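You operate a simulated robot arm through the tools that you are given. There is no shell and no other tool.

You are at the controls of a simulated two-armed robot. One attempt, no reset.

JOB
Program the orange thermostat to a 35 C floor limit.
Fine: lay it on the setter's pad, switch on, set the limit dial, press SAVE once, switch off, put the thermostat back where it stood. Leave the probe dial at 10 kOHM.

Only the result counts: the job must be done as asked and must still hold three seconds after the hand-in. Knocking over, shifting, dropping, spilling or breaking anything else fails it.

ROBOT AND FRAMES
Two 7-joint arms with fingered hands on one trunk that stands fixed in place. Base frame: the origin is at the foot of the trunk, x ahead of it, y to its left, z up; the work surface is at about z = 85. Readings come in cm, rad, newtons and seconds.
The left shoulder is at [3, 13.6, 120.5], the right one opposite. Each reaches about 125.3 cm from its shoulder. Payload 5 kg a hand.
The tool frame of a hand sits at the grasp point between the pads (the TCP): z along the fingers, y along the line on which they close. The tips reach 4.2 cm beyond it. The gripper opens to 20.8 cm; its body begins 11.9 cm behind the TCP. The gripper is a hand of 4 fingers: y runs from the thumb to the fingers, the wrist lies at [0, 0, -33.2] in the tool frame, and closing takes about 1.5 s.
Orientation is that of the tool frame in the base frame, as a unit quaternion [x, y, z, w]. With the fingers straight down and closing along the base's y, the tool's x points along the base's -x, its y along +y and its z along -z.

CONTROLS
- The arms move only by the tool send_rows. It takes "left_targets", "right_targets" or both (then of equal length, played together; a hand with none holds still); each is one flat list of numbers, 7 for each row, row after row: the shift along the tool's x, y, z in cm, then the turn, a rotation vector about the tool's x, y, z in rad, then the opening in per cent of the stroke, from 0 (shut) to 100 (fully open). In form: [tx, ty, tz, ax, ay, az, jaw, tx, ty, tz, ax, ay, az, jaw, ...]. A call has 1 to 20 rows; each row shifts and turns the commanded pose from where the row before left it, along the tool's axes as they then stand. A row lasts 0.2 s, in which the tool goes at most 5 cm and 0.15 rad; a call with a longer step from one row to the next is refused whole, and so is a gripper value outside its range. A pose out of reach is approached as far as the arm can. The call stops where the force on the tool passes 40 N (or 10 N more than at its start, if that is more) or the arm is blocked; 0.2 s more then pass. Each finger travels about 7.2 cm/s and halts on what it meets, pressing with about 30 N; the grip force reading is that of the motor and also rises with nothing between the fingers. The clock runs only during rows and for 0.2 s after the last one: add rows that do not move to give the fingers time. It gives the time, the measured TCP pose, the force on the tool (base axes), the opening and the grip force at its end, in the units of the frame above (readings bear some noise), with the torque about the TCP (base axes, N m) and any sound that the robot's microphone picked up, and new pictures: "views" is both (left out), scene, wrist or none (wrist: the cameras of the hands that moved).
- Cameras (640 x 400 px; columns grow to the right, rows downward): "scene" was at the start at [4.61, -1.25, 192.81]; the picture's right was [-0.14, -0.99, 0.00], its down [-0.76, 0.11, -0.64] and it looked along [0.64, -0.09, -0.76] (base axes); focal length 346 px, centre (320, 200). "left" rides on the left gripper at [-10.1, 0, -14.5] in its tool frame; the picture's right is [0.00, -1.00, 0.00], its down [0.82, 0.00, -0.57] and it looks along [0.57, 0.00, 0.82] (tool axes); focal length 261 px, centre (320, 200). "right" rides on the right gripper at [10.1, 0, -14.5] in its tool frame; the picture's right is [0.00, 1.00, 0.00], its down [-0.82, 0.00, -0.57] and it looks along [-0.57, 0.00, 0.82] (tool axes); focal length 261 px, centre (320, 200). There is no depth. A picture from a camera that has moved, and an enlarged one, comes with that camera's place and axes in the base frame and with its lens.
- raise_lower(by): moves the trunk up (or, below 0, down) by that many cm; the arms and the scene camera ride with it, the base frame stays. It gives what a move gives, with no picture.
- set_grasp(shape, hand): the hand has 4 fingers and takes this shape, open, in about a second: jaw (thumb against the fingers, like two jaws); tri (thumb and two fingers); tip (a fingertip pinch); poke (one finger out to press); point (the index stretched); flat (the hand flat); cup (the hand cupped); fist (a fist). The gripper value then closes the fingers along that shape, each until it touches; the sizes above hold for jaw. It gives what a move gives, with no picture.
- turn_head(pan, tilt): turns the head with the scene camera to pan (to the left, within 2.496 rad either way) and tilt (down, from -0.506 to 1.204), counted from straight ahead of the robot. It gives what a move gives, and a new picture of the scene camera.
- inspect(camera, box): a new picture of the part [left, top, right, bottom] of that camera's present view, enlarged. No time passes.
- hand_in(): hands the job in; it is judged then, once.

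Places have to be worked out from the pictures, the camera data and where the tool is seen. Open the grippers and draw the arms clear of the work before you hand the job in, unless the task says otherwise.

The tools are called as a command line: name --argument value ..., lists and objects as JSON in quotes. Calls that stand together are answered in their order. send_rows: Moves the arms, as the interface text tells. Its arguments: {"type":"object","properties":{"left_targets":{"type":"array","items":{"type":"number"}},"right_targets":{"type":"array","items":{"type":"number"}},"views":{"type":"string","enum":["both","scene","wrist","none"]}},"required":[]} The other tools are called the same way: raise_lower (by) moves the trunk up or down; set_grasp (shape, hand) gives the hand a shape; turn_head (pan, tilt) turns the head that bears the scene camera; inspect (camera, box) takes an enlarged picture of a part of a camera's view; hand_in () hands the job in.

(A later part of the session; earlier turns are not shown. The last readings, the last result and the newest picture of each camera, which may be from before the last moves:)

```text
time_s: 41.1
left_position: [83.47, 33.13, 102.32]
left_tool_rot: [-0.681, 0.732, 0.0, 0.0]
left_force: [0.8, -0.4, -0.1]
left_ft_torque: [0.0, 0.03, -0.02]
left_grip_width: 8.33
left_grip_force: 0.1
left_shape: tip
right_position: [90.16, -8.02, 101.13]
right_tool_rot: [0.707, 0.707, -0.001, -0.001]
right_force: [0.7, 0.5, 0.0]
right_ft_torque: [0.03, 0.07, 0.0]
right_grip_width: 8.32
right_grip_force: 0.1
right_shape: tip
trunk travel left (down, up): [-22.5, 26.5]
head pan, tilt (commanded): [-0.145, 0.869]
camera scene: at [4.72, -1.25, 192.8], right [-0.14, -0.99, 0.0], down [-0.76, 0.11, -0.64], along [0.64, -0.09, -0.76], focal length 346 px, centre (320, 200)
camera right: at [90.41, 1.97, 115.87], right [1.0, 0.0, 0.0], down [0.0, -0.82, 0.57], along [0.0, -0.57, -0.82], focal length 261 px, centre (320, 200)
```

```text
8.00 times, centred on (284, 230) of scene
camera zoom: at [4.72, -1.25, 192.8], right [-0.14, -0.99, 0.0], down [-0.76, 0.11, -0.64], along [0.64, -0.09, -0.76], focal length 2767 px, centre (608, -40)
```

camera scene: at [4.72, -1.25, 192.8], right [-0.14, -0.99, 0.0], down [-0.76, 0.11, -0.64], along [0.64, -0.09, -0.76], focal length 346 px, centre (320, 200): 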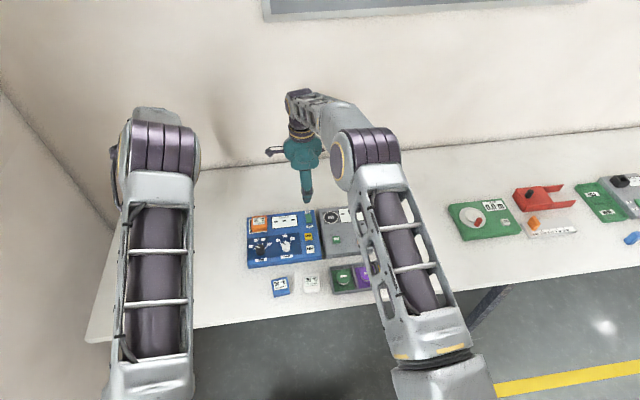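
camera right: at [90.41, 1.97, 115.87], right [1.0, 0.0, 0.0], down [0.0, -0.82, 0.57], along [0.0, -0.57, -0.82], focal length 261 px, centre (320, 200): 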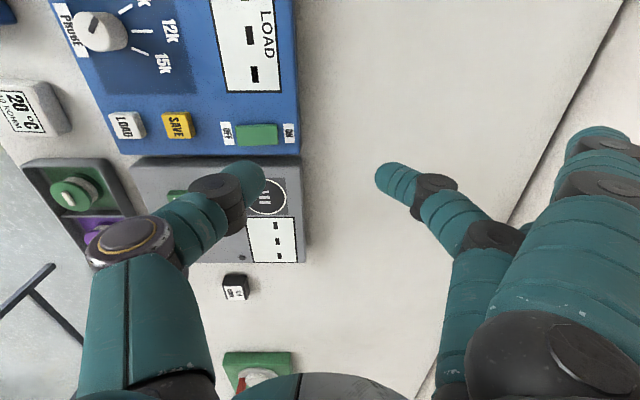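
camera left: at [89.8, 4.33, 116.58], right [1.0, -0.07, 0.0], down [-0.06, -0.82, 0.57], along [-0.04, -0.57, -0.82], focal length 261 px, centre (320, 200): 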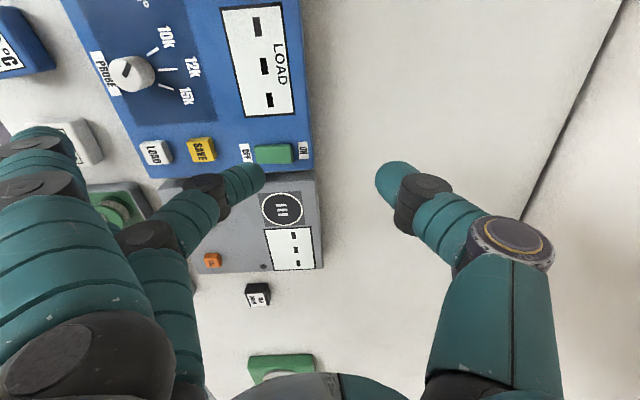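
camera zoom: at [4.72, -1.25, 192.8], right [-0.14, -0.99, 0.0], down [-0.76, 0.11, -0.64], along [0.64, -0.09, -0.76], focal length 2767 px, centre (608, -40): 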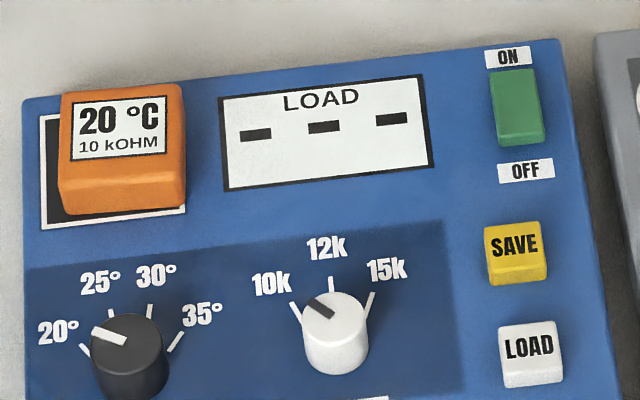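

The rocker seems to have changed. I compare the enlarged switch with the first close-up.

inspect --camera "scene" --box '[296, 206, 328, 226]'

inspect --camera "right" --box '[216, 115, 304, 155]'

```text
16.00 times, centred on (312, 216) of scene
camera zoom: at [4.72, -1.25, 192.8], right [-0.14, -0.99, 0.0], down [-0.76, 0.11, -0.64], along [0.64, -0.09, -0.76], focal length 5535 px, centre (448, -56)
```

zoom: 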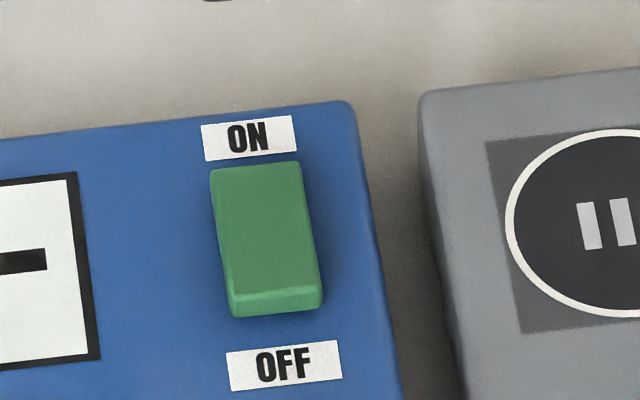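

```text
7.27 times, centred on (260, 135) of right
camera zoom: at [90.41, 1.97, 115.87], right [1.0, 0.0, 0.0], down [0.0, -0.82, 0.57], along [0.0, -0.57, -0.82], focal length 1896 px, centre (756, 673)
```

zoom: 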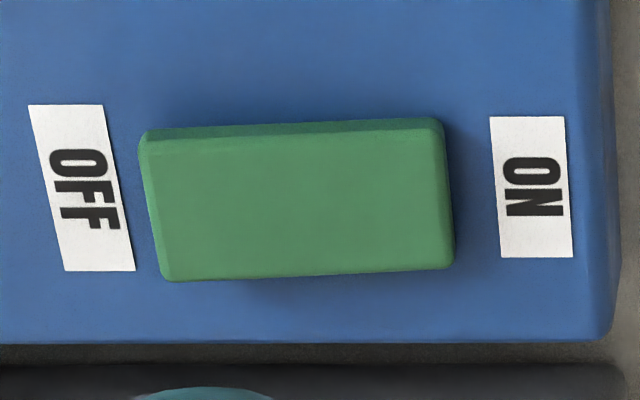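

The rocker is now tipped to ON (the OFF end raised). I withdraw the right hand and bring the left hand above the limit knob for a close look.

send_rows --left_targets '[3.407, 1.398, 0.33, 0, 0, 0, 40, 3.407, 1.398, 0.33, 0, 0, 0, 40, 3.407, 1.398, 0.33, 0, 0, 0, 40, 3.407, 1.398, 0.33, 0, 0, 0, 40, 3.407, 1.398, 0.33, 0, 0, 0, 40, 3.407, 1.398, 0.33, 0, 0, 0, 40, 3.407, 1.398, 0.33, 0, 0, 0, 40, 0, 0, 0, 0, 0, 0, 40]' --right_targets '[-3.6, -1, -1, 0, 0, 0, 40, -3.6, -1, -1, 0, 0, 0, 40, -3.6, -1, -1, 0, 0, 0, 40, -3.6, -1, -1, 0, 0, 0, 40, -3.6, -1, -1, 0, 0, 0, 40, -3.6, -1, -1, 0, 0, 0, 40, -3.6, -1, -1, 0, 0, 0, 40, 0, 0, 0, 0, 0, 0, 40]' --views "both"

inspect --camera "left" --box '[200, 60, 440, 210]'

```text
time_s: 42.9
left_position: [72.16, 10.39, 100.13]
left_tool_rot: [-0.682, 0.731, -0.001, -0.001]
left_force: [1.2, 1.6, 0.0]
left_ft_torque: [-0.26, 0.09, -0.03]
left_grip_width: 8.32
left_grip_force: 0.0
left_shape: tip
right_position: [83.16, -33.09, 108.24]
right_tool_rot: [0.707, 0.708, -0.001, -0.001]
right_force: [-0.2, 0.4, -0.6]
right_ft_torque: [-0.13, 0.06, -0.01]
right_grip_width: 8.3
right_grip_force: 0.0
right_shape: tip
trunk travel left (down, up): [-22.5, 26.5]
head pan, tilt (commanded): [-0.145, 0.869]
camera scene: at [4.74, -1.03, 192.81], right [-0.14, -0.99, 0.0], down [-0.76, 0.11, -0.64], along [0.64, -0.09, -0.76], focal length 346 px, centre (320, 200)
camera right: at [83.3, -23.11, 122.76], right [1.0, 0.0, 0.0], down [0.0, -0.82, 0.57], along [0.0, -0.57, -0.82], focal length 261 px, centre (320, 200)
camera left: at [72.88, 20.56, 114.72], right [1.0, -0.07, 0.0], down [-0.05, -0.82, 0.57], along [-0.04, -0.57, -0.82], focal length 261 px, centre (320, 200)
```

scene: 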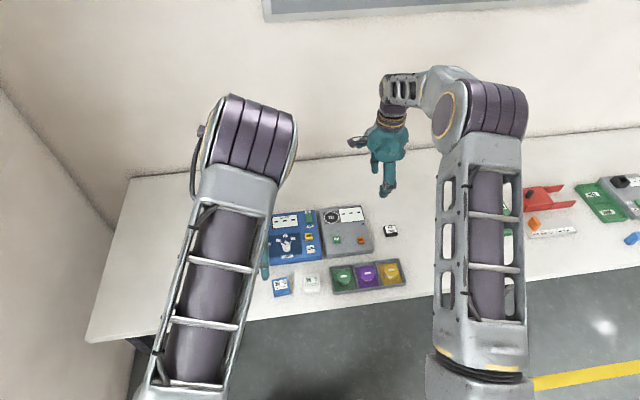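
right: 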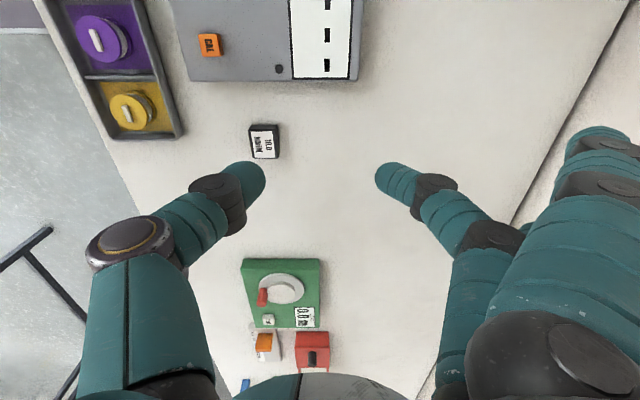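
left: 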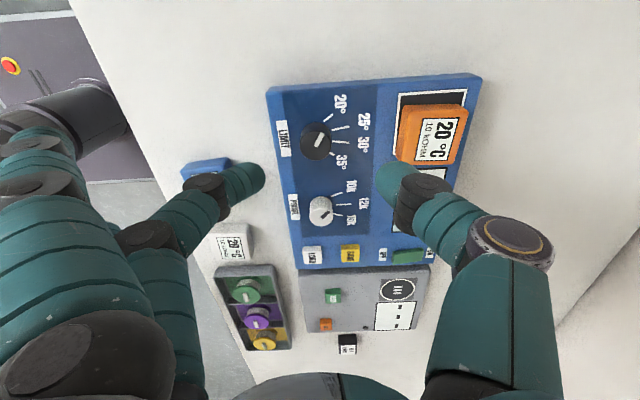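

```text
2.67 times, centred on (320, 135) of left
camera zoom: at [72.88, 20.56, 114.72], right [1.0, -0.07, 0.0], down [-0.05, -0.82, 0.57], along [-0.04, -0.57, -0.82], focal length 695 px, centre (320, 373)
```

zoom: 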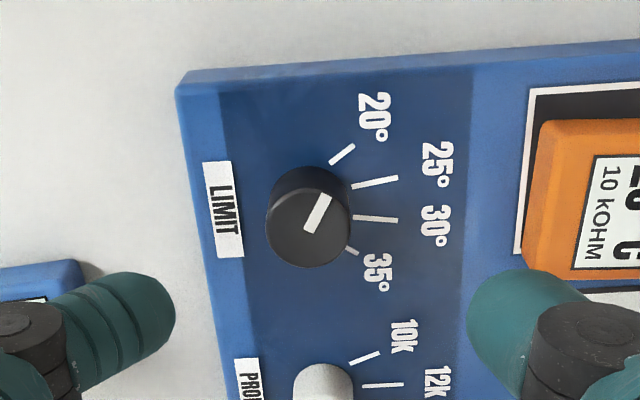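

The knob is seen almost from above in x. I zoom further to fix its centre and size.

inspect --camera "left" --box '[280, 100, 376, 160]'

inspect --camera "left" --box '[160, 120, 320, 220]'

```text
6.67 times, centred on (328, 130) of left
camera zoom: at [72.88, 20.56, 114.72], right [1.0, -0.07, 0.0], down [-0.05, -0.82, 0.57], along [-0.04, -0.57, -0.82], focal length 1738 px, centre (267, 667)
```

zoom: 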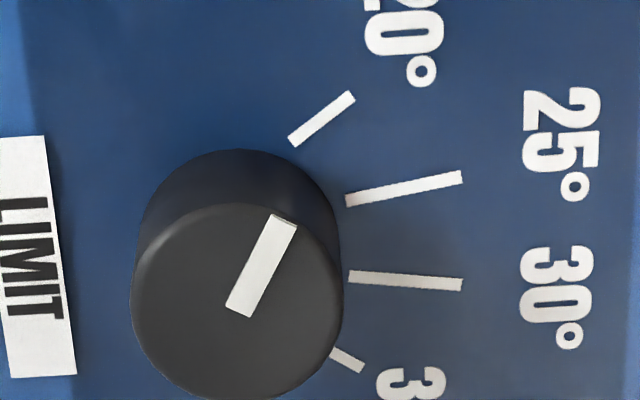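

```text
4.00 times, centred on (240, 170) of left
camera zoom: at [72.88, 20.56, 114.72], right [1.0, -0.07, 0.0], down [-0.05, -0.82, 0.57], along [-0.04, -0.57, -0.82], focal length 1043 px, centre (640, 320)
```

zoom: 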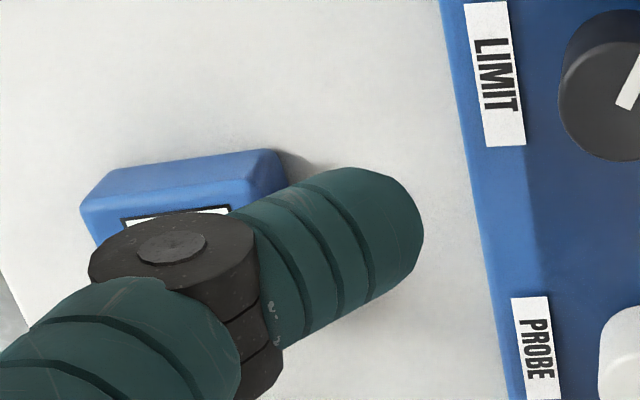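

Knob centre is (71.7, 10.2), diameter ≈3.3, top z≈90; the pointer stands at 60° and the four detents look like +60/+20/-20/-60°, so 35° needs 120° clockwise. I centre the hand and lower around the knob.

send_rows --left_targets '[0.14, 0.22, 2, 0, 0, 0, 36, 0.13, 0.23, 2, 0, 0, 0, 32, 0, 0, 2, 0, 0, 0, 32, 0, 0, 1.0, 0, 0, 0, 32, 0, 0, 0, 0, 0, 0, 32]' --views "both"

inspect --camera "left" --box '[200, 80, 440, 230]'

```text
time_s: 44.1
left_position: [71.54, 10.2, 93.25]
left_tool_rot: [-0.681, 0.732, 0.0, 0.0]
left_force: [0.0, 0.4, -0.8]
left_ft_torque: [-0.02, -0.01, 0.0]
left_grip_width: 6.71
left_grip_force: 0.0
left_shape: tip
right_position: [83.14, -33.27, 108.24]
right_tool_rot: [0.707, 0.708, -0.001, 0.0]
right_force: [0.3, 0.8, 0.8]
right_ft_torque: [0.02, 0.01, 0.03]
right_grip_width: 8.27
right_grip_force: 0.1
right_shape: tip
trunk travel left (down, up): [-22.5, 26.5]
head pan, tilt (commanded): [-0.145, 0.869]
camera scene: at [4.61, -1.26, 192.82], right [-0.14, -0.99, 0.0], down [-0.76, 0.11, -0.64], along [0.64, -0.09, -0.76], focal length 346 px, centre (320, 200)
camera left: at [72.37, 20.4, 107.84], right [1.0, -0.07, 0.0], down [-0.06, -0.82, 0.57], along [-0.04, -0.57, -0.82], focal length 261 px, centre (320, 200)
```

scene: 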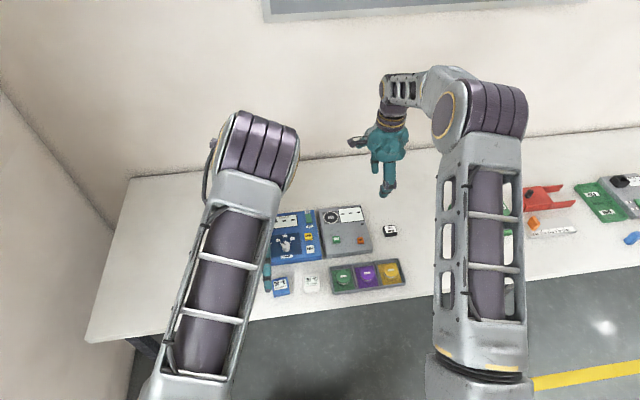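
left: 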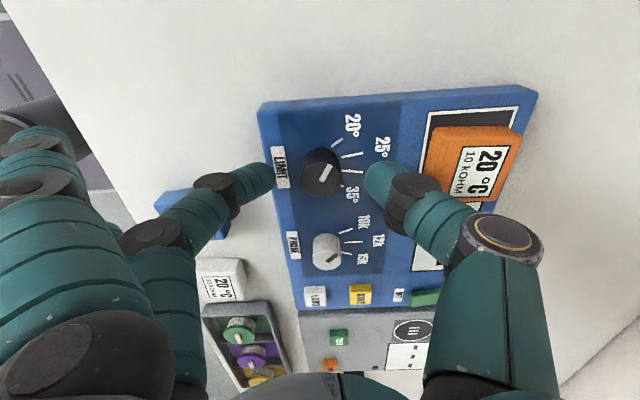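

```text
2.67 times, centred on (320, 155) of left
camera zoom: at [72.37, 20.4, 107.84], right [1.0, -0.07, 0.0], down [-0.06, -0.82, 0.57], along [-0.04, -0.57, -0.82], focal length 695 px, centre (320, 320)
```

zoom: 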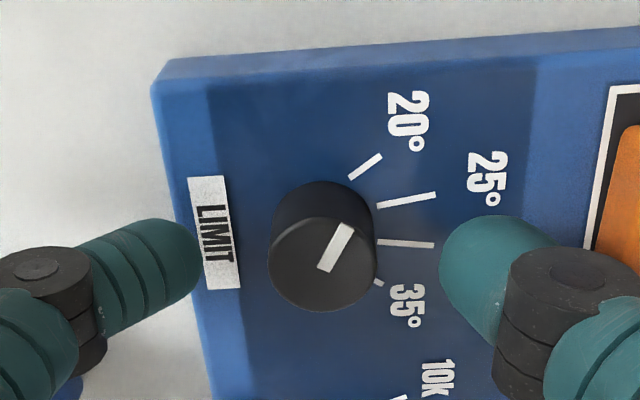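

Well centred. I shift 0.2 cm, lower 0.3 cm, and close gently on the knob.

send_rows --left_targets '[0.2, 0, 0.3, 0, 0, 0, 30, 0, 0, 0, 0, 0, 0, 27, 0, 0, 0, 0, 0, 0, 24, 0, 0, 0, 0, 0, 0, 21, 0, 0, 0, 0, 0, 0, 19, 0, 0, 0, 0, 0, 0, 17, 0, 0, 0, 0, 0, 0, 15, 0, 0, 0, 0, 0, 0, 13, 0, 0, 0, 0, 0, 0, 13]' --views "wrist"

inspect --camera "left" --box '[200, 80, 440, 230]'

```text
time_s: 46.1
left_position: [71.73, 10.19, 92.92]
left_tool_rot: [-0.682, 0.732, 0.0, 0.0]
left_force: [0.9, 0.5, 1.1]
left_ft_torque: [-0.02, -0.02, 0.04]
left_grip_width: 2.9
left_grip_force: 0.0
left_shape: tip
right_position: [83.19, -33.27, 108.14]
right_tool_rot: [0.707, 0.707, 0.0, 0.0]
right_force: [-0.3, -0.1, 0.7]
right_ft_torque: [0.01, 0.0, 0.04]
right_grip_width: 8.29
right_grip_force: 0.0
right_shape: tip
trunk travel left (down, up): [-22.5, 26.5]
head pan, tilt (commanded): [-0.145, 0.869]
camera left: at [72.36, 20.22, 107.52], right [1.0, -0.07, 0.0], down [-0.05, -0.82, 0.57], along [-0.04, -0.57, -0.82], focal length 261 px, centre (320, 200)
```

left: 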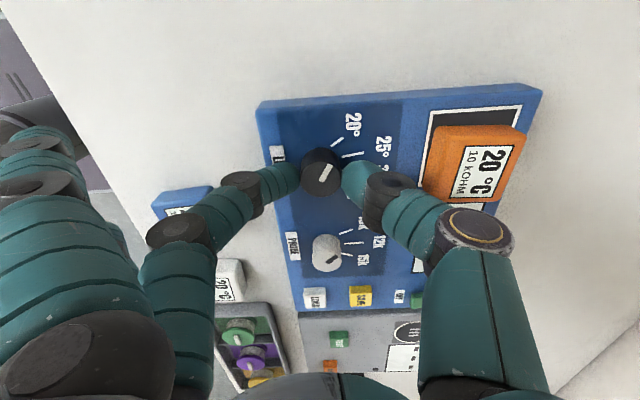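

```text
2.67 times, centred on (320, 155) of left
camera zoom: at [72.36, 20.22, 107.52], right [1.0, -0.07, 0.0], down [-0.05, -0.82, 0.57], along [-0.04, -0.57, -0.82], focal length 695 px, centre (320, 320)
```

zoom: 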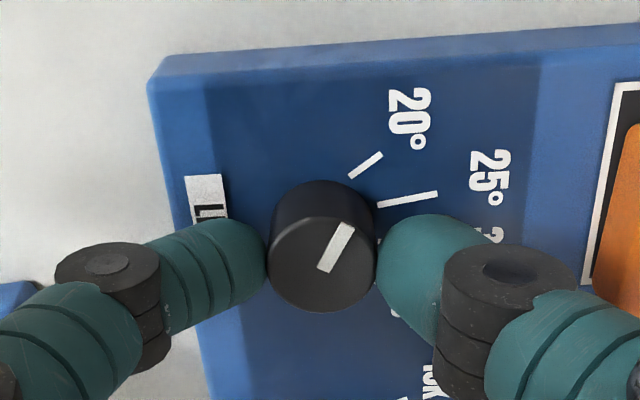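

The fingers are just touching at 2.9 cm with no grip force yet; I close further to grip.

send_rows --left_targets '[0, 0, 0, 0, 0, 0, 11, 0, 0, 0, 0, 0, 0, 9, 0, 0, 0, 0, 0, 0, 7, 0, 0, 0, 0, 0, 0, 5, 0, 0, 0, 0, 0, 0, 3, 0, 0, 0, 0, 0, 0, 3, 0, 0, 0, 0, 0, 0, 3]' --views "wrist"

inspect --camera "left" --box '[200, 80, 440, 230]'

inspect --camera "scene" --box '[230, 200, 340, 320]'

```text
time_s: 47.7
left_position: [71.67, 10.14, 92.96]
left_tool_rot: [-0.681, 0.732, 0.001, 0.0]
left_force: [-0.5, -1.1, -5.3]
left_ft_torque: [-0.04, 0.05, 0.0]
left_grip_width: 2.55
left_grip_force: 30.0
left_shape: tip
right_position: [83.09, -33.29, 108.17]
right_tool_rot: [0.707, 0.708, 0.0, 0.001]
right_force: [0.0, 0.5, 0.3]
right_ft_torque: [0.01, 0.02, -0.02]
right_grip_width: 8.33
right_grip_force: 0.0
right_shape: tip
trunk travel left (down, up): [-22.5, 26.5]
head pan, tilt (commanded): [-0.145, 0.869]
camera left: at [72.36, 20.21, 107.48], right [1.0, -0.07, 0.0], down [-0.05, -0.82, 0.57], along [-0.04, -0.57, -0.82], focal length 261 px, centre (320, 200)
```

left: 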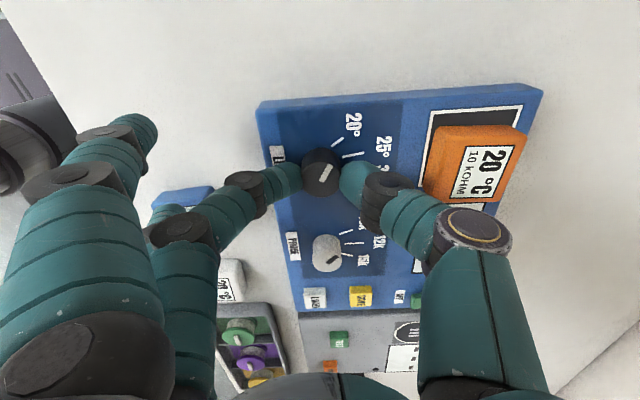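

```text
2.67 times, centred on (320, 155) of left
camera zoom: at [72.36, 20.21, 107.48], right [1.0, -0.07, 0.0], down [-0.05, -0.82, 0.57], along [-0.04, -0.57, -0.82], focal length 695 px, centre (320, 320)
```

zoom: 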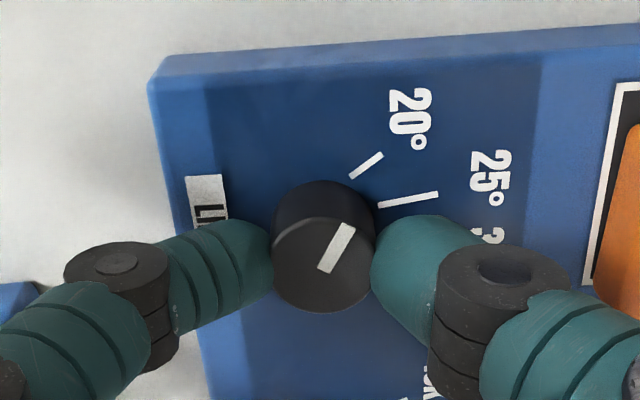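

```text
3.33 times, centred on (285, 260) of scene
camera zoom: at [4.66, -1.26, 192.81], right [-0.14, -0.99, 0.0], down [-0.76, 0.11, -0.64], along [0.64, -0.09, -0.76], focal length 1153 px, centre (437, 0)
```

zoom: 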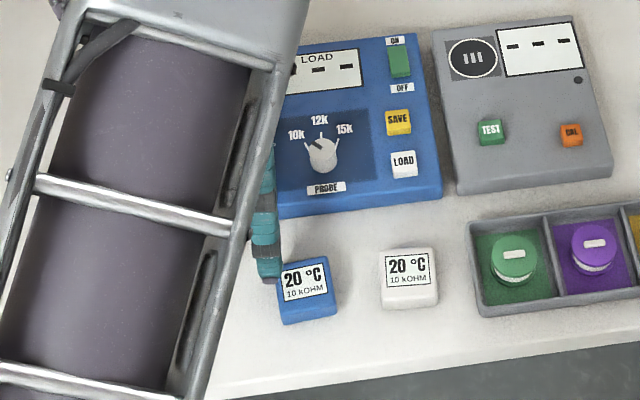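

Gripped at 30 N; the spare fingers are clear of the blue thermostat and will move further away. I turn clockwise by about 43° first and check the pointer.

send_rows --left_targets '[0, 0, 0, 0, 0, 0.15, 3, 0, 0, 0, 0, 0, 0.15, 3, 0, 0, 0, 0, 0, 0.15, 3, 0, 0, 0, 0, 0, 0.15, 3, 0, 0, 0, 0, 0, 0.1, 3, 0, 0, 0, 0, 0, 0, 3]' --views "both"

inspect --camera "left" --box '[200, 80, 440, 230]'

```text
time_s: 49.1
left_position: [71.7, 10.2, 92.97]
left_tool_rot: [-0.389, 0.921, 0.0, 0.0]
left_force: [-0.4, 9.9, -0.3]
left_ft_torque: [0.35, 0.1, -0.02]
left_grip_width: 2.53
left_grip_force: 30.0
left_shape: tip
right_position: [83.19, -33.33, 108.27]
right_tool_rot: [0.707, 0.707, 0.0, 0.0]
right_force: [0.0, 0.0, -0.2]
right_ft_torque: [0.01, 0.0, -0.02]
right_grip_width: 8.31
right_grip_force: 0.0
right_shape: tip
trunk travel left (down, up): [-22.5, 26.5]
head pan, tilt (commanded): [-0.145, 0.869]
camera scene: at [4.62, -1.17, 192.82], right [-0.14, -0.99, 0.0], down [-0.76, 0.11, -0.64], along [0.64, -0.09, -0.76], focal length 346 px, centre (320, 200)
camera left: at [78.67, 17.4, 107.46], right [0.72, -0.69, 0.0], down [-0.57, -0.59, 0.57], along [-0.4, -0.41, -0.82], focal length 261 px, centre (320, 200)
```

scene: 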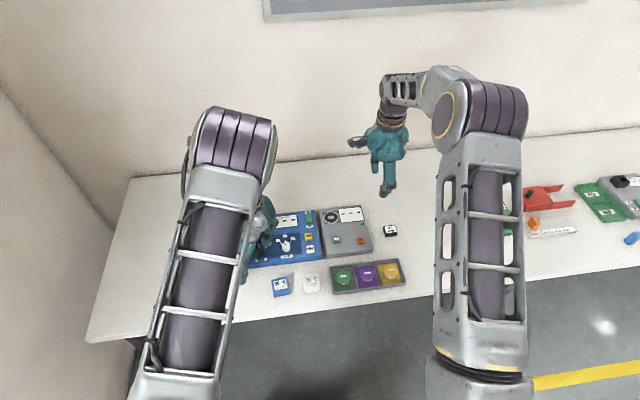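
left: 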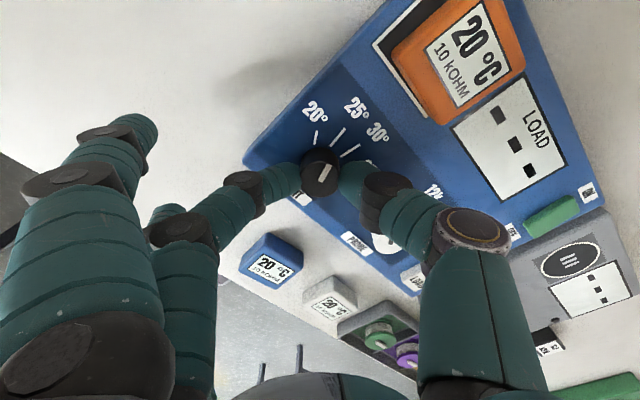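

```text
2.67 times, centred on (320, 155) of left
camera zoom: at [78.67, 17.4, 107.46], right [0.72, -0.69, 0.0], down [-0.57, -0.59, 0.57], along [-0.4, -0.41, -0.82], focal length 695 px, centre (320, 320)
```

zoom: 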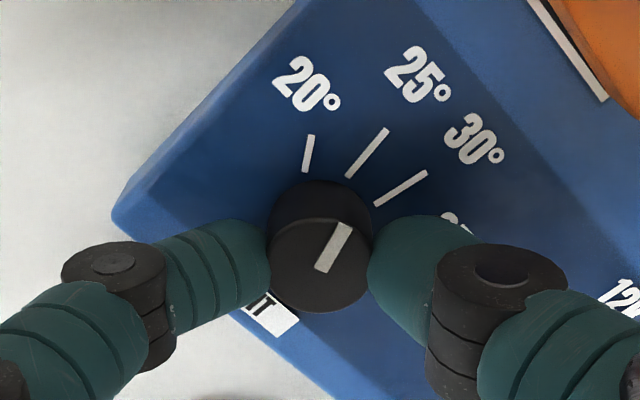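

The knob turns with the hand (pointer now at 25°). I continue the remaining 80° to the 35° mark.

send_rows --left_targets '[0, 0, 0, 0, 0, 0.15, 3, 0, 0, 0, 0, 0, 0.15, 3, 0, 0, 0, 0, 0, 0.15, 3, 0, 0, 0, 0, 0, 0.15, 3, 0, 0, 0, 0, 0, 0.15, 3, 0, 0, 0, 0, 0, 0.15, 3, 0, 0, 0, 0, 0, 0.15, 3, 0, 0, 0, 0, 0, 0.15, 3, 0, 0, 0, 0, 0, 0.15, 3, 0, 0, 0, 0, 0, 0.045, 3, 0, 0, 0, 0, 0, 0, 3]' --views "both"

inspect --camera "left" --box '[200, 80, 440, 230]'

inspect --camera "scene" --box '[230, 195, 340, 270]'

```text
time_s: 51.5
left_position: [71.46, 10.12, 92.87]
left_tool_rot: [0.293, 0.956, -0.001, -0.001]
left_force: [-2.9, 13.4, -4.5]
left_ft_torque: [0.61, -0.03, 0.18]
left_grip_width: 2.51
left_grip_force: 29.5
left_shape: tip
right_position: [83.09, -33.17, 108.24]
right_tool_rot: [0.707, 0.707, -0.001, 0.0]
right_force: [0.9, -0.5, 0.5]
right_ft_torque: [-0.02, 0.02, -0.02]
right_grip_width: 8.31
right_grip_force: 0.0
right_shape: tip
trunk travel left (down, up): [-22.5, 26.5]
head pan, tilt (commanded): [-0.145, 0.869]
camera scene: at [4.61, -1.12, 192.81], right [-0.14, -0.99, 0.0], down [-0.76, 0.11, -0.64], along [0.64, -0.09, -0.76], focal length 346 px, centre (320, 200)
camera left: at [80.0, 4.56, 107.46], right [-0.56, -0.83, 0.0], down [-0.68, 0.46, 0.57], along [-0.48, 0.32, -0.82], focal length 261 px, centre (320, 200)
```

scene: 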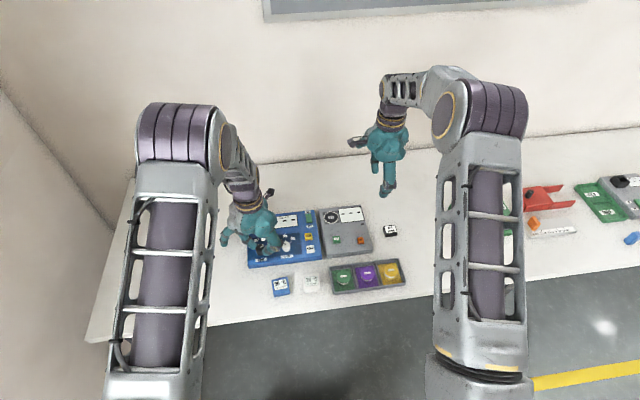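
left: 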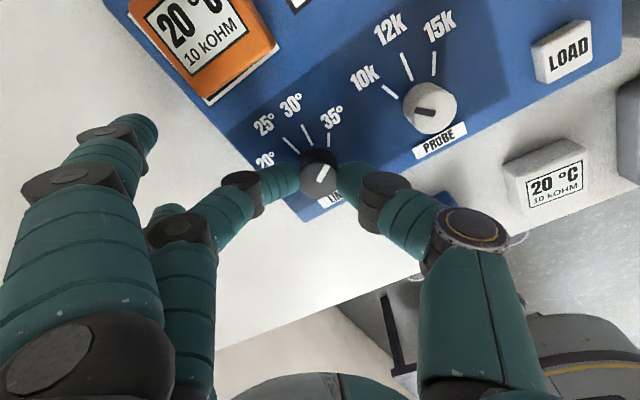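

```text
2.67 times, centred on (320, 155) of left
camera zoom: at [80.0, 4.56, 107.46], right [-0.56, -0.83, 0.0], down [-0.68, 0.46, 0.57], along [-0.48, 0.32, -0.82], focal length 695 px, centre (320, 320)
```

zoom: 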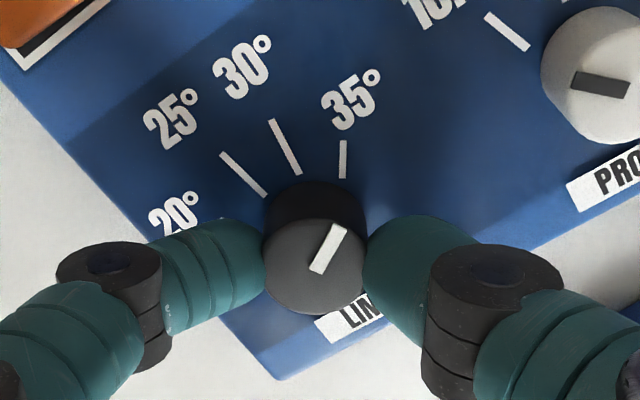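

```text
5.33 times, centred on (285, 232) of scene
camera zoom: at [4.61, -1.12, 192.81], right [-0.14, -0.99, 0.0], down [-0.76, 0.11, -0.64], along [0.64, -0.09, -0.76], focal length 1845 px, centre (507, 27)
```

zoom: 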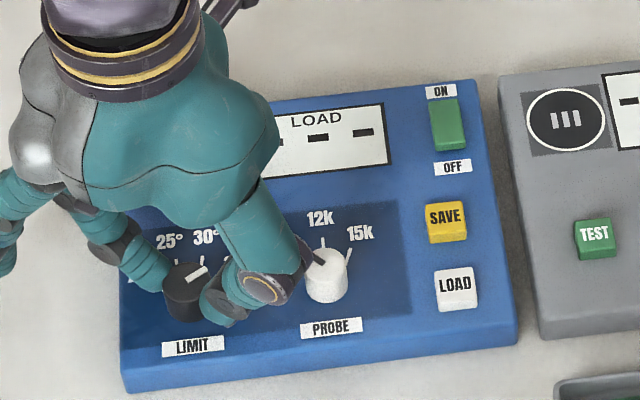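

The hand has turned 120° and the pointer measures -61°, i.e. on the 35° mark. I open the fingers gently and check the dial.

send_rows --left_targets '[0, 0, 0, 0, 0, 0, 8, 0, 0, 0, 0, 0, 0, 12, 0, 0, 0, 0, 0, 0, 15, 0, 0, 0, 0, 0, 0, 18, 0, 0, 0, 0, 0, 0, 22, 0, 0, 0, 0, 0, 0, 26, 0, 0, 0, 0, 0, 0, 30, 0, 0, 0, 0, 0, 0, 32, 0, 0, 0, 0, 0, 0, 32]' --views "wrist"

inspect --camera "left" --box '[200, 80, 440, 230]'

```text
time_s: 53.5
left_position: [71.6, 10.04, 92.97]
left_tool_rot: [0.293, 0.956, 0.0, 0.0]
left_force: [-0.7, -0.4, -0.4]
left_ft_torque: [-0.04, 0.01, -0.01]
left_grip_width: 6.59
left_grip_force: 0.1
left_shape: tip
right_position: [83.15, -33.32, 108.27]
right_tool_rot: [0.708, 0.707, 0.001, 0.0]
right_force: [-0.6, -0.3, 0.5]
right_ft_torque: [-0.02, 0.0, -0.01]
right_grip_width: 8.32
right_grip_force: 0.1
right_shape: tip
trunk travel left (down, up): [-22.5, 26.5]
head pan, tilt (commanded): [-0.145, 0.869]
camera left: at [80.05, 4.44, 107.52], right [-0.56, -0.83, 0.0], down [-0.68, 0.46, 0.57], along [-0.48, 0.32, -0.82], focal length 261 px, centre (320, 200)
```

left: 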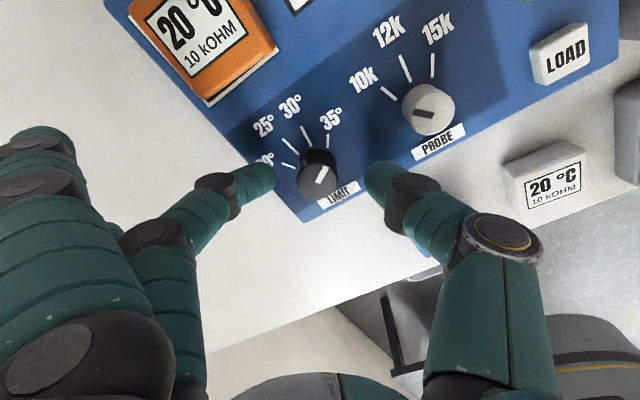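

```text
2.67 times, centred on (320, 155) of left
camera zoom: at [80.05, 4.44, 107.52], right [-0.56, -0.83, 0.0], down [-0.68, 0.46, 0.57], along [-0.48, 0.32, -0.82], focal length 695 px, centre (320, 320)
```

zoom: 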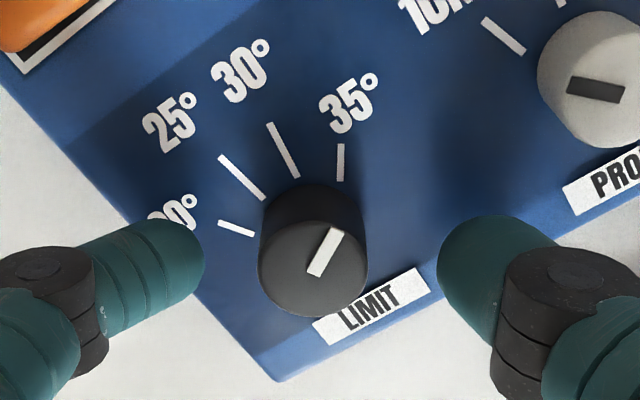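

The pointer sits on 35° and the probe dial is untouched at 10k. I lift the left hand and withdraw it to the left.

send_rows --left_targets '[0, 0, -1.5, 0, 0, 0, 32, 0, 0, -3, 0, 0, 0, 36, 0, 0, -3.5, 0, 0, 0, 40, 2.33, 3.45, 0, 0, 0, 0, 40, 2.33, 3.45, 0, 0, 0, 0, 40, 2.33, 3.45, 0, 0, 0, 0, 40, 2.33, 3.45, 0, 0, 0, 0, 40, 2.33, 3.45, 0, 0, 0, 0, 40, 2.33, 3.45, 0, 0, 0, 0, 40, 0, 0, 0, 0, 0, 0, 40]' --views "scene"

inspect --camera "scene" --box '[240, 205, 330, 275]'

```text
time_s: 55.7
left_position: [71.77, 34.83, 100.68]
left_tool_rot: [0.293, 0.956, 0.0, 0.0]
left_force: [0.2, -0.3, -0.3]
left_ft_torque: [0.11, -0.05, -0.01]
left_grip_width: 8.29
left_grip_force: 0.0
left_shape: tip
right_position: [83.16, -33.45, 108.13]
right_tool_rot: [0.707, 0.707, 0.0, 0.0]
right_force: [0.0, 0.3, 0.4]
right_ft_torque: [0.08, 0.0, -0.01]
right_grip_width: 8.3
right_grip_force: 0.0
right_shape: tip
trunk travel left (down, up): [-22.5, 26.5]
head pan, tilt (commanded): [-0.145, 0.869]
camera scene: at [4.6, -1.43, 192.81], right [-0.15, -0.99, 0.0], down [-0.76, 0.11, -0.64], along [0.64, -0.09, -0.76], focal length 346 px, centre (320, 200)
```

scene: 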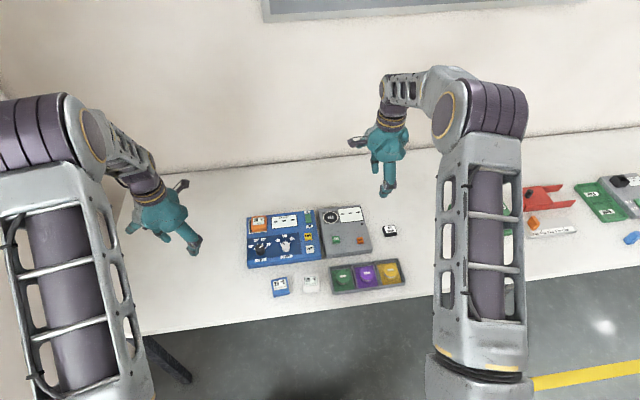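

```text
5.71 times, centred on (285, 240) of scene
camera zoom: at [4.6, -1.43, 192.81], right [-0.15, -0.99, 0.0], down [-0.76, 0.11, -0.64], along [0.64, -0.09, -0.76], focal length 1977 px, centre (520, -29)
```

zoom: 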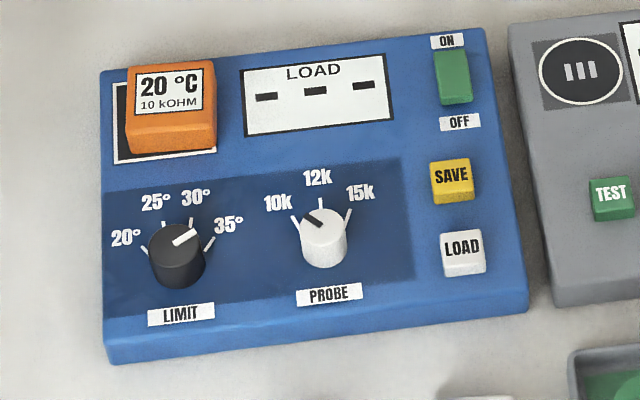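

The setter shows limit on 35°, probe on 10k, switch ON. Now I bring the right hand, pinched nearly shut, above SAVE at (75.4, -7.2), while the left hand turns back to its picking orientation off to the side.

send_rows --left_targets '[0, 0, 0, 0, 0, -0.15, 40, 0, 0, 0, 0, 0, -0.15, 40, 0, 0, 0, 0, 0, -0.15, 40, 0, 0, 0, 0, 0, -0.15, 40, 0, 0, 0, 0, 0, -0.15, 40, 0, 0, 0, 0, 0, -0.15, 40, 0, 0, 0, 0, 0, -0.15, 40, 0, 0, 0, 0, 0, -0.15, 40, 0, 0, 0, 0, 0, -0.15, 40, 0, 0, 0, 0, 0, -0.15, 40, 0, 0, 0, 0, 0, -0.15, 40, 0, 0, 0, 0, 0, -0.15, 40, 0, 0, 0, 0, 0, -0.15, 40, 0, 0, 0, 0, 0, -0.145, 40, 0, 0, 0, 0, 0, 0, 40]' --right_targets '[3.256, -0.975, 1.025, 0, 0, 0, 36, 3.256, -0.975, 1.025, 0, 0, 0, 32, 3.256, -0.975, 1.025, 0, 0, 0, 28, 3.256, -0.975, 1.025, 0, 0, 0, 24, 3.256, -0.975, 1.025, 0, 0, 0, 20, 3.256, -0.975, 1.025, 0, 0, 0, 16, 3.256, -0.975, 1.025, 0, 0, 0, 12, 3.256, -0.975, 1.025, 0, 0, 0, 8, 0, 0, 0, 0, 0, 0, 5, 0, 0, 0, 0, 0, 0, 3, 0, 0, 0, 0, 0, 0, 3, 0, 0, 0, 0, 0, 0, 3, 0, 0, 0, 0, 0, 0, 3, 0, 0, 0, 0, 0, 0, 3, 0, 0, 0, 0, 0, 0, 3]' --views "both"

inspect --camera "right" --box '[200, 70, 440, 220]'

inspect --camera "scene" --box '[240, 195, 350, 270]'

```text
time_s: 58.9
left_position: [71.58, 35.04, 100.98]
left_tool_rot: [-0.682, 0.732, 0.0, 0.0]
left_force: [-0.2, 1.1, 0.2]
left_ft_torque: [-0.03, -0.03, -0.04]
left_grip_width: 8.29
left_grip_force: 0.1
left_shape: tip
right_position: [75.39, -7.38, 100.22]
right_tool_rot: [0.707, 0.707, 0.0, -0.001]
right_force: [0.0, 1.2, 0.2]
right_ft_torque: [-0.04, -0.01, -0.01]
right_grip_width: 0.65
right_grip_force: 0.1
right_shape: tip
trunk travel left (down, up): [-22.5, 26.5]
head pan, tilt (commanded): [-0.145, 0.869]
camera scene: at [4.61, -1.21, 192.82], right [-0.14, -0.99, 0.0], down [-0.76, 0.11, -0.64], along [0.64, -0.09, -0.76], focal length 346 px, centre (320, 200)
camera right: at [75.4, 2.53, 114.8], right [1.0, 0.0, 0.0], down [0.0, -0.82, 0.57], along [0.0, -0.57, -0.82], focal length 261 px, centre (320, 200)
camera left: at [72.29, 45.09, 115.47], right [1.0, -0.07, 0.0], down [-0.05, -0.82, 0.57], along [-0.04, -0.57, -0.82], focal length 261 px, centre (320, 200)
```

scene: 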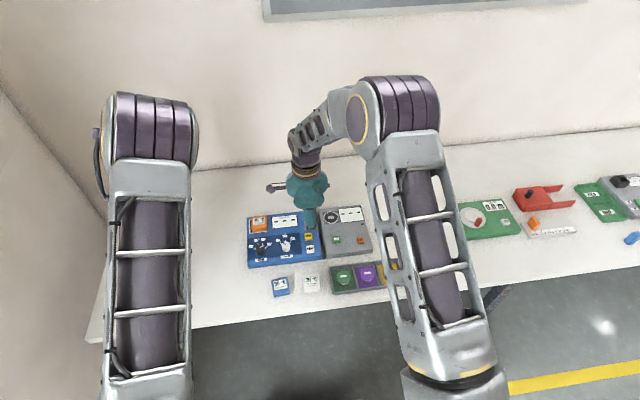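
right: 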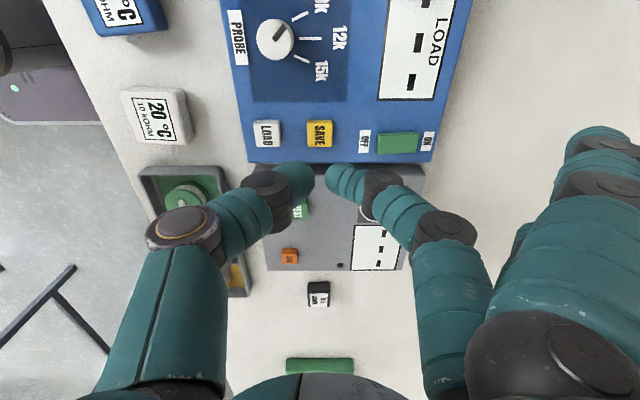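
left: 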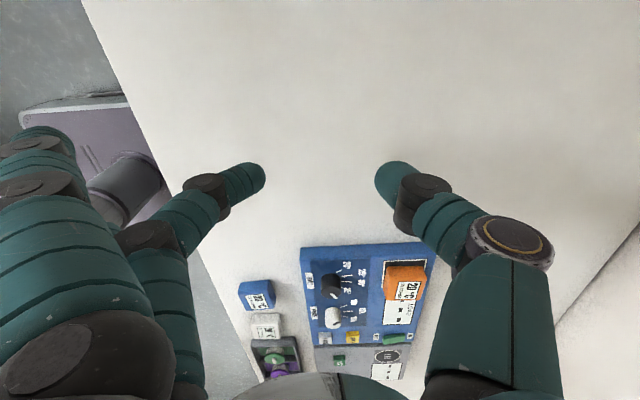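

```text
2.67 times, centred on (320, 145) of right
camera zoom: at [75.4, 2.53, 114.8], right [1.0, 0.0, 0.0], down [0.0, -0.82, 0.57], along [0.0, -0.57, -0.82], focal length 695 px, centre (320, 347)
```

zoom: 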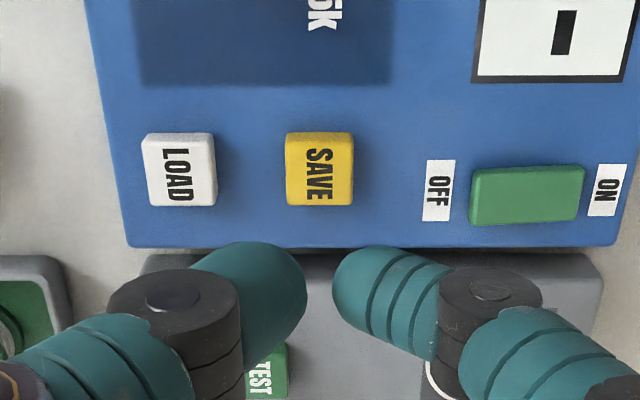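

```text
5.33 times, centred on (295, 232) of scene
camera zoom: at [4.61, -1.21, 192.82], right [-0.14, -0.99, 0.0], down [-0.76, 0.11, -0.64], along [0.64, -0.09, -0.76], focal length 1845 px, centre (453, 27)
```

zoom: 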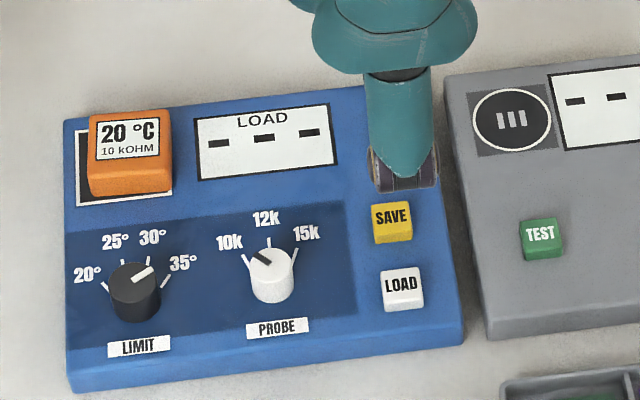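

SAVE is at (75.4, -7.2) with half-width about 1.3; the two tips would straddle its edges, so I shift +1.45 in x to press with the thumb tip centred on SAVE and lower to just above.

send_rows --right_targets '[0.15, 0.7, 1, 0, 0, 0, 3, 0.15, 0.75, 2, 0, 0, 0, 3, 0, 0, 1.5, 0, 0, 0, 3, 0, 0, 0.9, 0, 0, 0, 3, 0, 0, 0, 0, 0, 0, 3]' --views "both"

inspect --camera "right" --box '[200, 70, 440, 220]'

inspect --camera "scene" --box '[280, 205, 340, 250]'

```text
time_s: 60.1
left_position: [71.62, 34.97, 101.01]
left_tool_rot: [-0.682, 0.732, 0.0, -0.001]
left_force: [0.1, 1.1, -0.8]
left_ft_torque: [0.0, -0.05, 0.01]
left_grip_width: 8.29
left_grip_force: 0.0
left_shape: tip
right_position: [76.8, -7.03, 94.94]
right_tool_rot: [0.707, 0.707, -0.001, 0.0]
right_force: [-0.4, 0.4, 0.4]
right_ft_torque: [-0.04, -0.02, 0.0]
right_grip_width: 0.67
right_grip_force: 0.0
right_shape: tip
trunk travel left (down, up): [-22.5, 26.5]
head pan, tilt (commanded): [-0.145, 0.869]
camera scene: at [4.57, -1.24, 192.82], right [-0.14, -0.99, 0.0], down [-0.76, 0.11, -0.64], along [0.64, -0.09, -0.76], focal length 346 px, centre (320, 200)
camera right: at [76.86, 3.05, 109.5], right [1.0, 0.0, 0.0], down [0.0, -0.82, 0.57], along [0.0, -0.57, -0.82], focal length 261 px, centre (320, 200)
```

scene: 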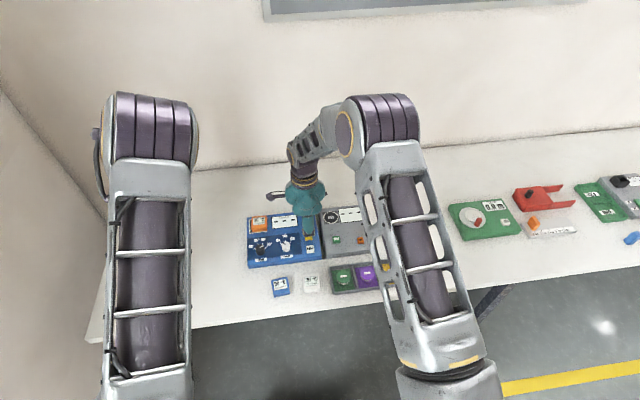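
right: 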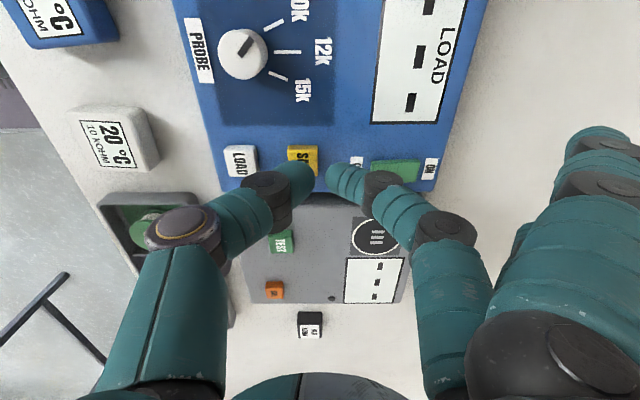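

```text
2.67 times, centred on (320, 145) of right
camera zoom: at [76.86, 3.05, 109.5], right [1.0, 0.0, 0.0], down [0.0, -0.82, 0.57], along [0.0, -0.57, -0.82], focal length 695 px, centre (320, 347)
```

zoom: 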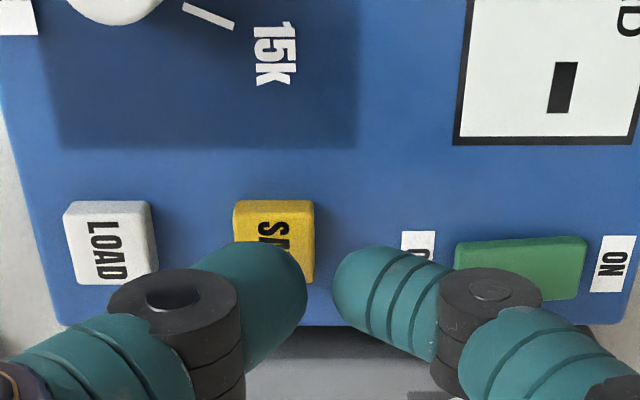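

```text
8.89 times, centred on (310, 228) of scene
camera zoom: at [4.57, -1.24, 192.82], right [-0.14, -0.99, 0.0], down [-0.76, 0.11, -0.64], along [0.64, -0.09, -0.76], focal length 3075 px, centre (409, -44)
```

zoom: 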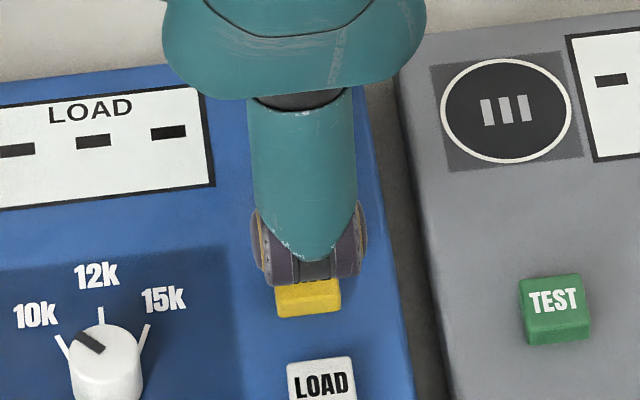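

The thumb tip is over SAVE, but the other finger's joint would pass close over the switch. I turn the hand 26° counter-clockwise about the thumb to gain clearance before pressing.

send_rows --right_targets '[0, 0, 0, 0, 0, -0.15, 3, 0, 0, 0, 0, 0, -0.15, 3, 0, 0, 0, 0, 0, -0.15, 3, 0.48, 0.087, 0, 0, 0, 0, 3, 0, 0, 0, 0, 0, 0, 3]' --views "wrist"

inspect --camera "right" --box '[200, 70, 440, 220]'

inspect --camera "scene" --box '[280, 205, 340, 250]'

```text
time_s: 61.3
left_position: [71.6, 34.91, 100.93]
left_tool_rot: [-0.682, 0.732, 0.0, 0.0]
left_force: [0.3, -0.3, 0.1]
left_ft_torque: [0.05, -0.01, 0.04]
left_grip_width: 8.3
left_grip_force: 0.1
left_shape: tip
right_position: [76.74, -6.55, 94.79]
right_tool_rot: [0.531, 0.847, 0.0, 0.0]
right_force: [0.3, 0.4, -0.4]
right_ft_torque: [0.01, -0.02, -0.02]
right_grip_width: 0.68
right_grip_force: 0.0
right_shape: tip
trunk travel left (down, up): [-22.5, 26.5]
head pan, tilt (commanded): [-0.145, 0.869]
camera right: at [72.38, 2.42, 109.31], right [0.9, 0.43, 0.0], down [0.35, -0.74, 0.57], along [0.25, -0.52, -0.82], focal length 261 px, centre (320, 200)
```

right: 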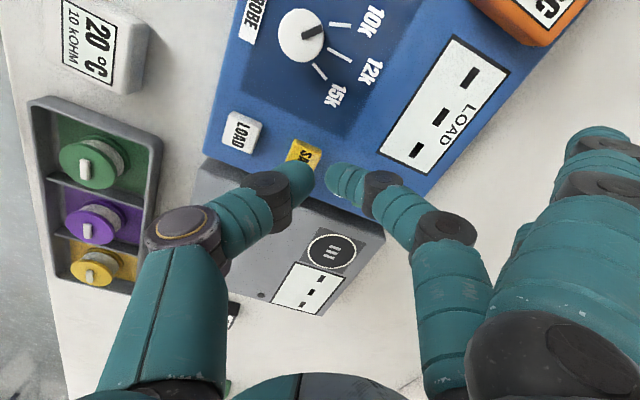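

```text
2.67 times, centred on (320, 145) of right
camera zoom: at [72.38, 2.42, 109.31], right [0.9, 0.43, 0.0], down [0.35, -0.74, 0.57], along [0.25, -0.52, -0.82], focal length 695 px, centre (320, 347)
```

zoom: 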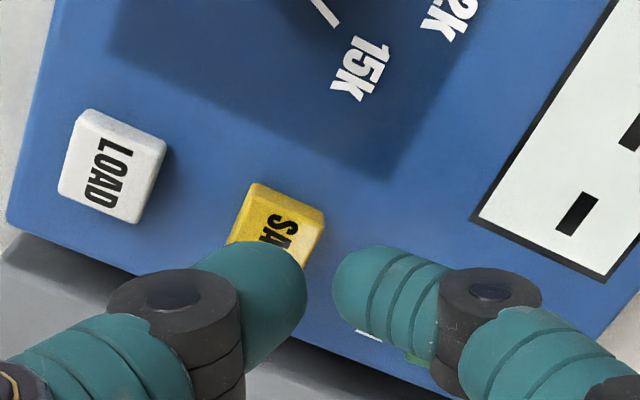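

```text
8.89 times, centred on (310, 228) of scene
camera zoom: at [4.62, -1.29, 192.81], right [-0.14, -0.99, 0.0], down [-0.76, 0.11, -0.64], along [0.64, -0.09, -0.76], focal length 3075 px, centre (409, -44)
```

zoom: 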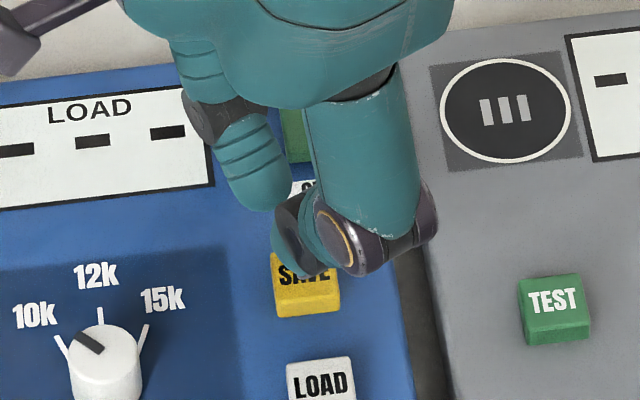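

The thumb tip is over SAVE's centre (75.4, -7.3) and the other finger is clear of the switch. I press down in small steps.

send_rows --right_targets '[0, 0, 0.3, 0, 0, 0, 3, 0, 0, 0.2, 0, 0, 0, 3, 0, 0, 0, 0, 0, 0, 3]' --views "none"

send_rows --right_targets '[0, 0, 0.2, 0, 0, 0, 3, 0, 0, 0, 0, 0, 0, 3]' --views "none"

```text
time_s: 62.1
left_position: [71.67, 34.92, 100.94]
left_tool_rot: [-0.681, 0.732, 0.001, 0.0]
left_force: [1.2, -0.4, -0.1]
left_ft_torque: [-0.06, -0.02, -0.01]
left_grip_width: 8.31
left_grip_force: 0.1
left_shape: tip
right_position: [76.84, -6.5, 94.29]
right_tool_rot: [0.531, 0.847, 0.0, 0.0]
right_force: [-1.0, 0.4, -1.0]
right_ft_torque: [0.03, 0.03, 0.01]
right_grip_width: 0.68
right_grip_force: 0.0
right_shape: tip
trunk travel left (down, up): [-22.5, 26.5]
head pan, tilt (commanded): [-0.145, 0.869]
```

```text
time_s: 62.7
left_position: [71.57, 35.06, 100.88]
left_tool_rot: [-0.681, 0.732, 0.0, 0.0]
left_force: [-0.1, 0.5, 0.2]
left_ft_torque: [0.01, 0.03, 0.01]
left_grip_width: 8.27
left_grip_force: 0.1
left_shape: tip
right_position: [76.88, -6.56, 94.06]
right_tool_rot: [0.532, 0.847, 0.0, 0.0]
right_force: [1.0, -0.8, 0.7]
right_ft_torque: [0.03, -0.01, 0.01]
right_grip_width: 0.67
right_grip_force: 0.1
right_shape: tip
trunk travel left (down, up): [-22.5, 26.5]
head pan, tilt (commanded): [-0.145, 0.869]
```

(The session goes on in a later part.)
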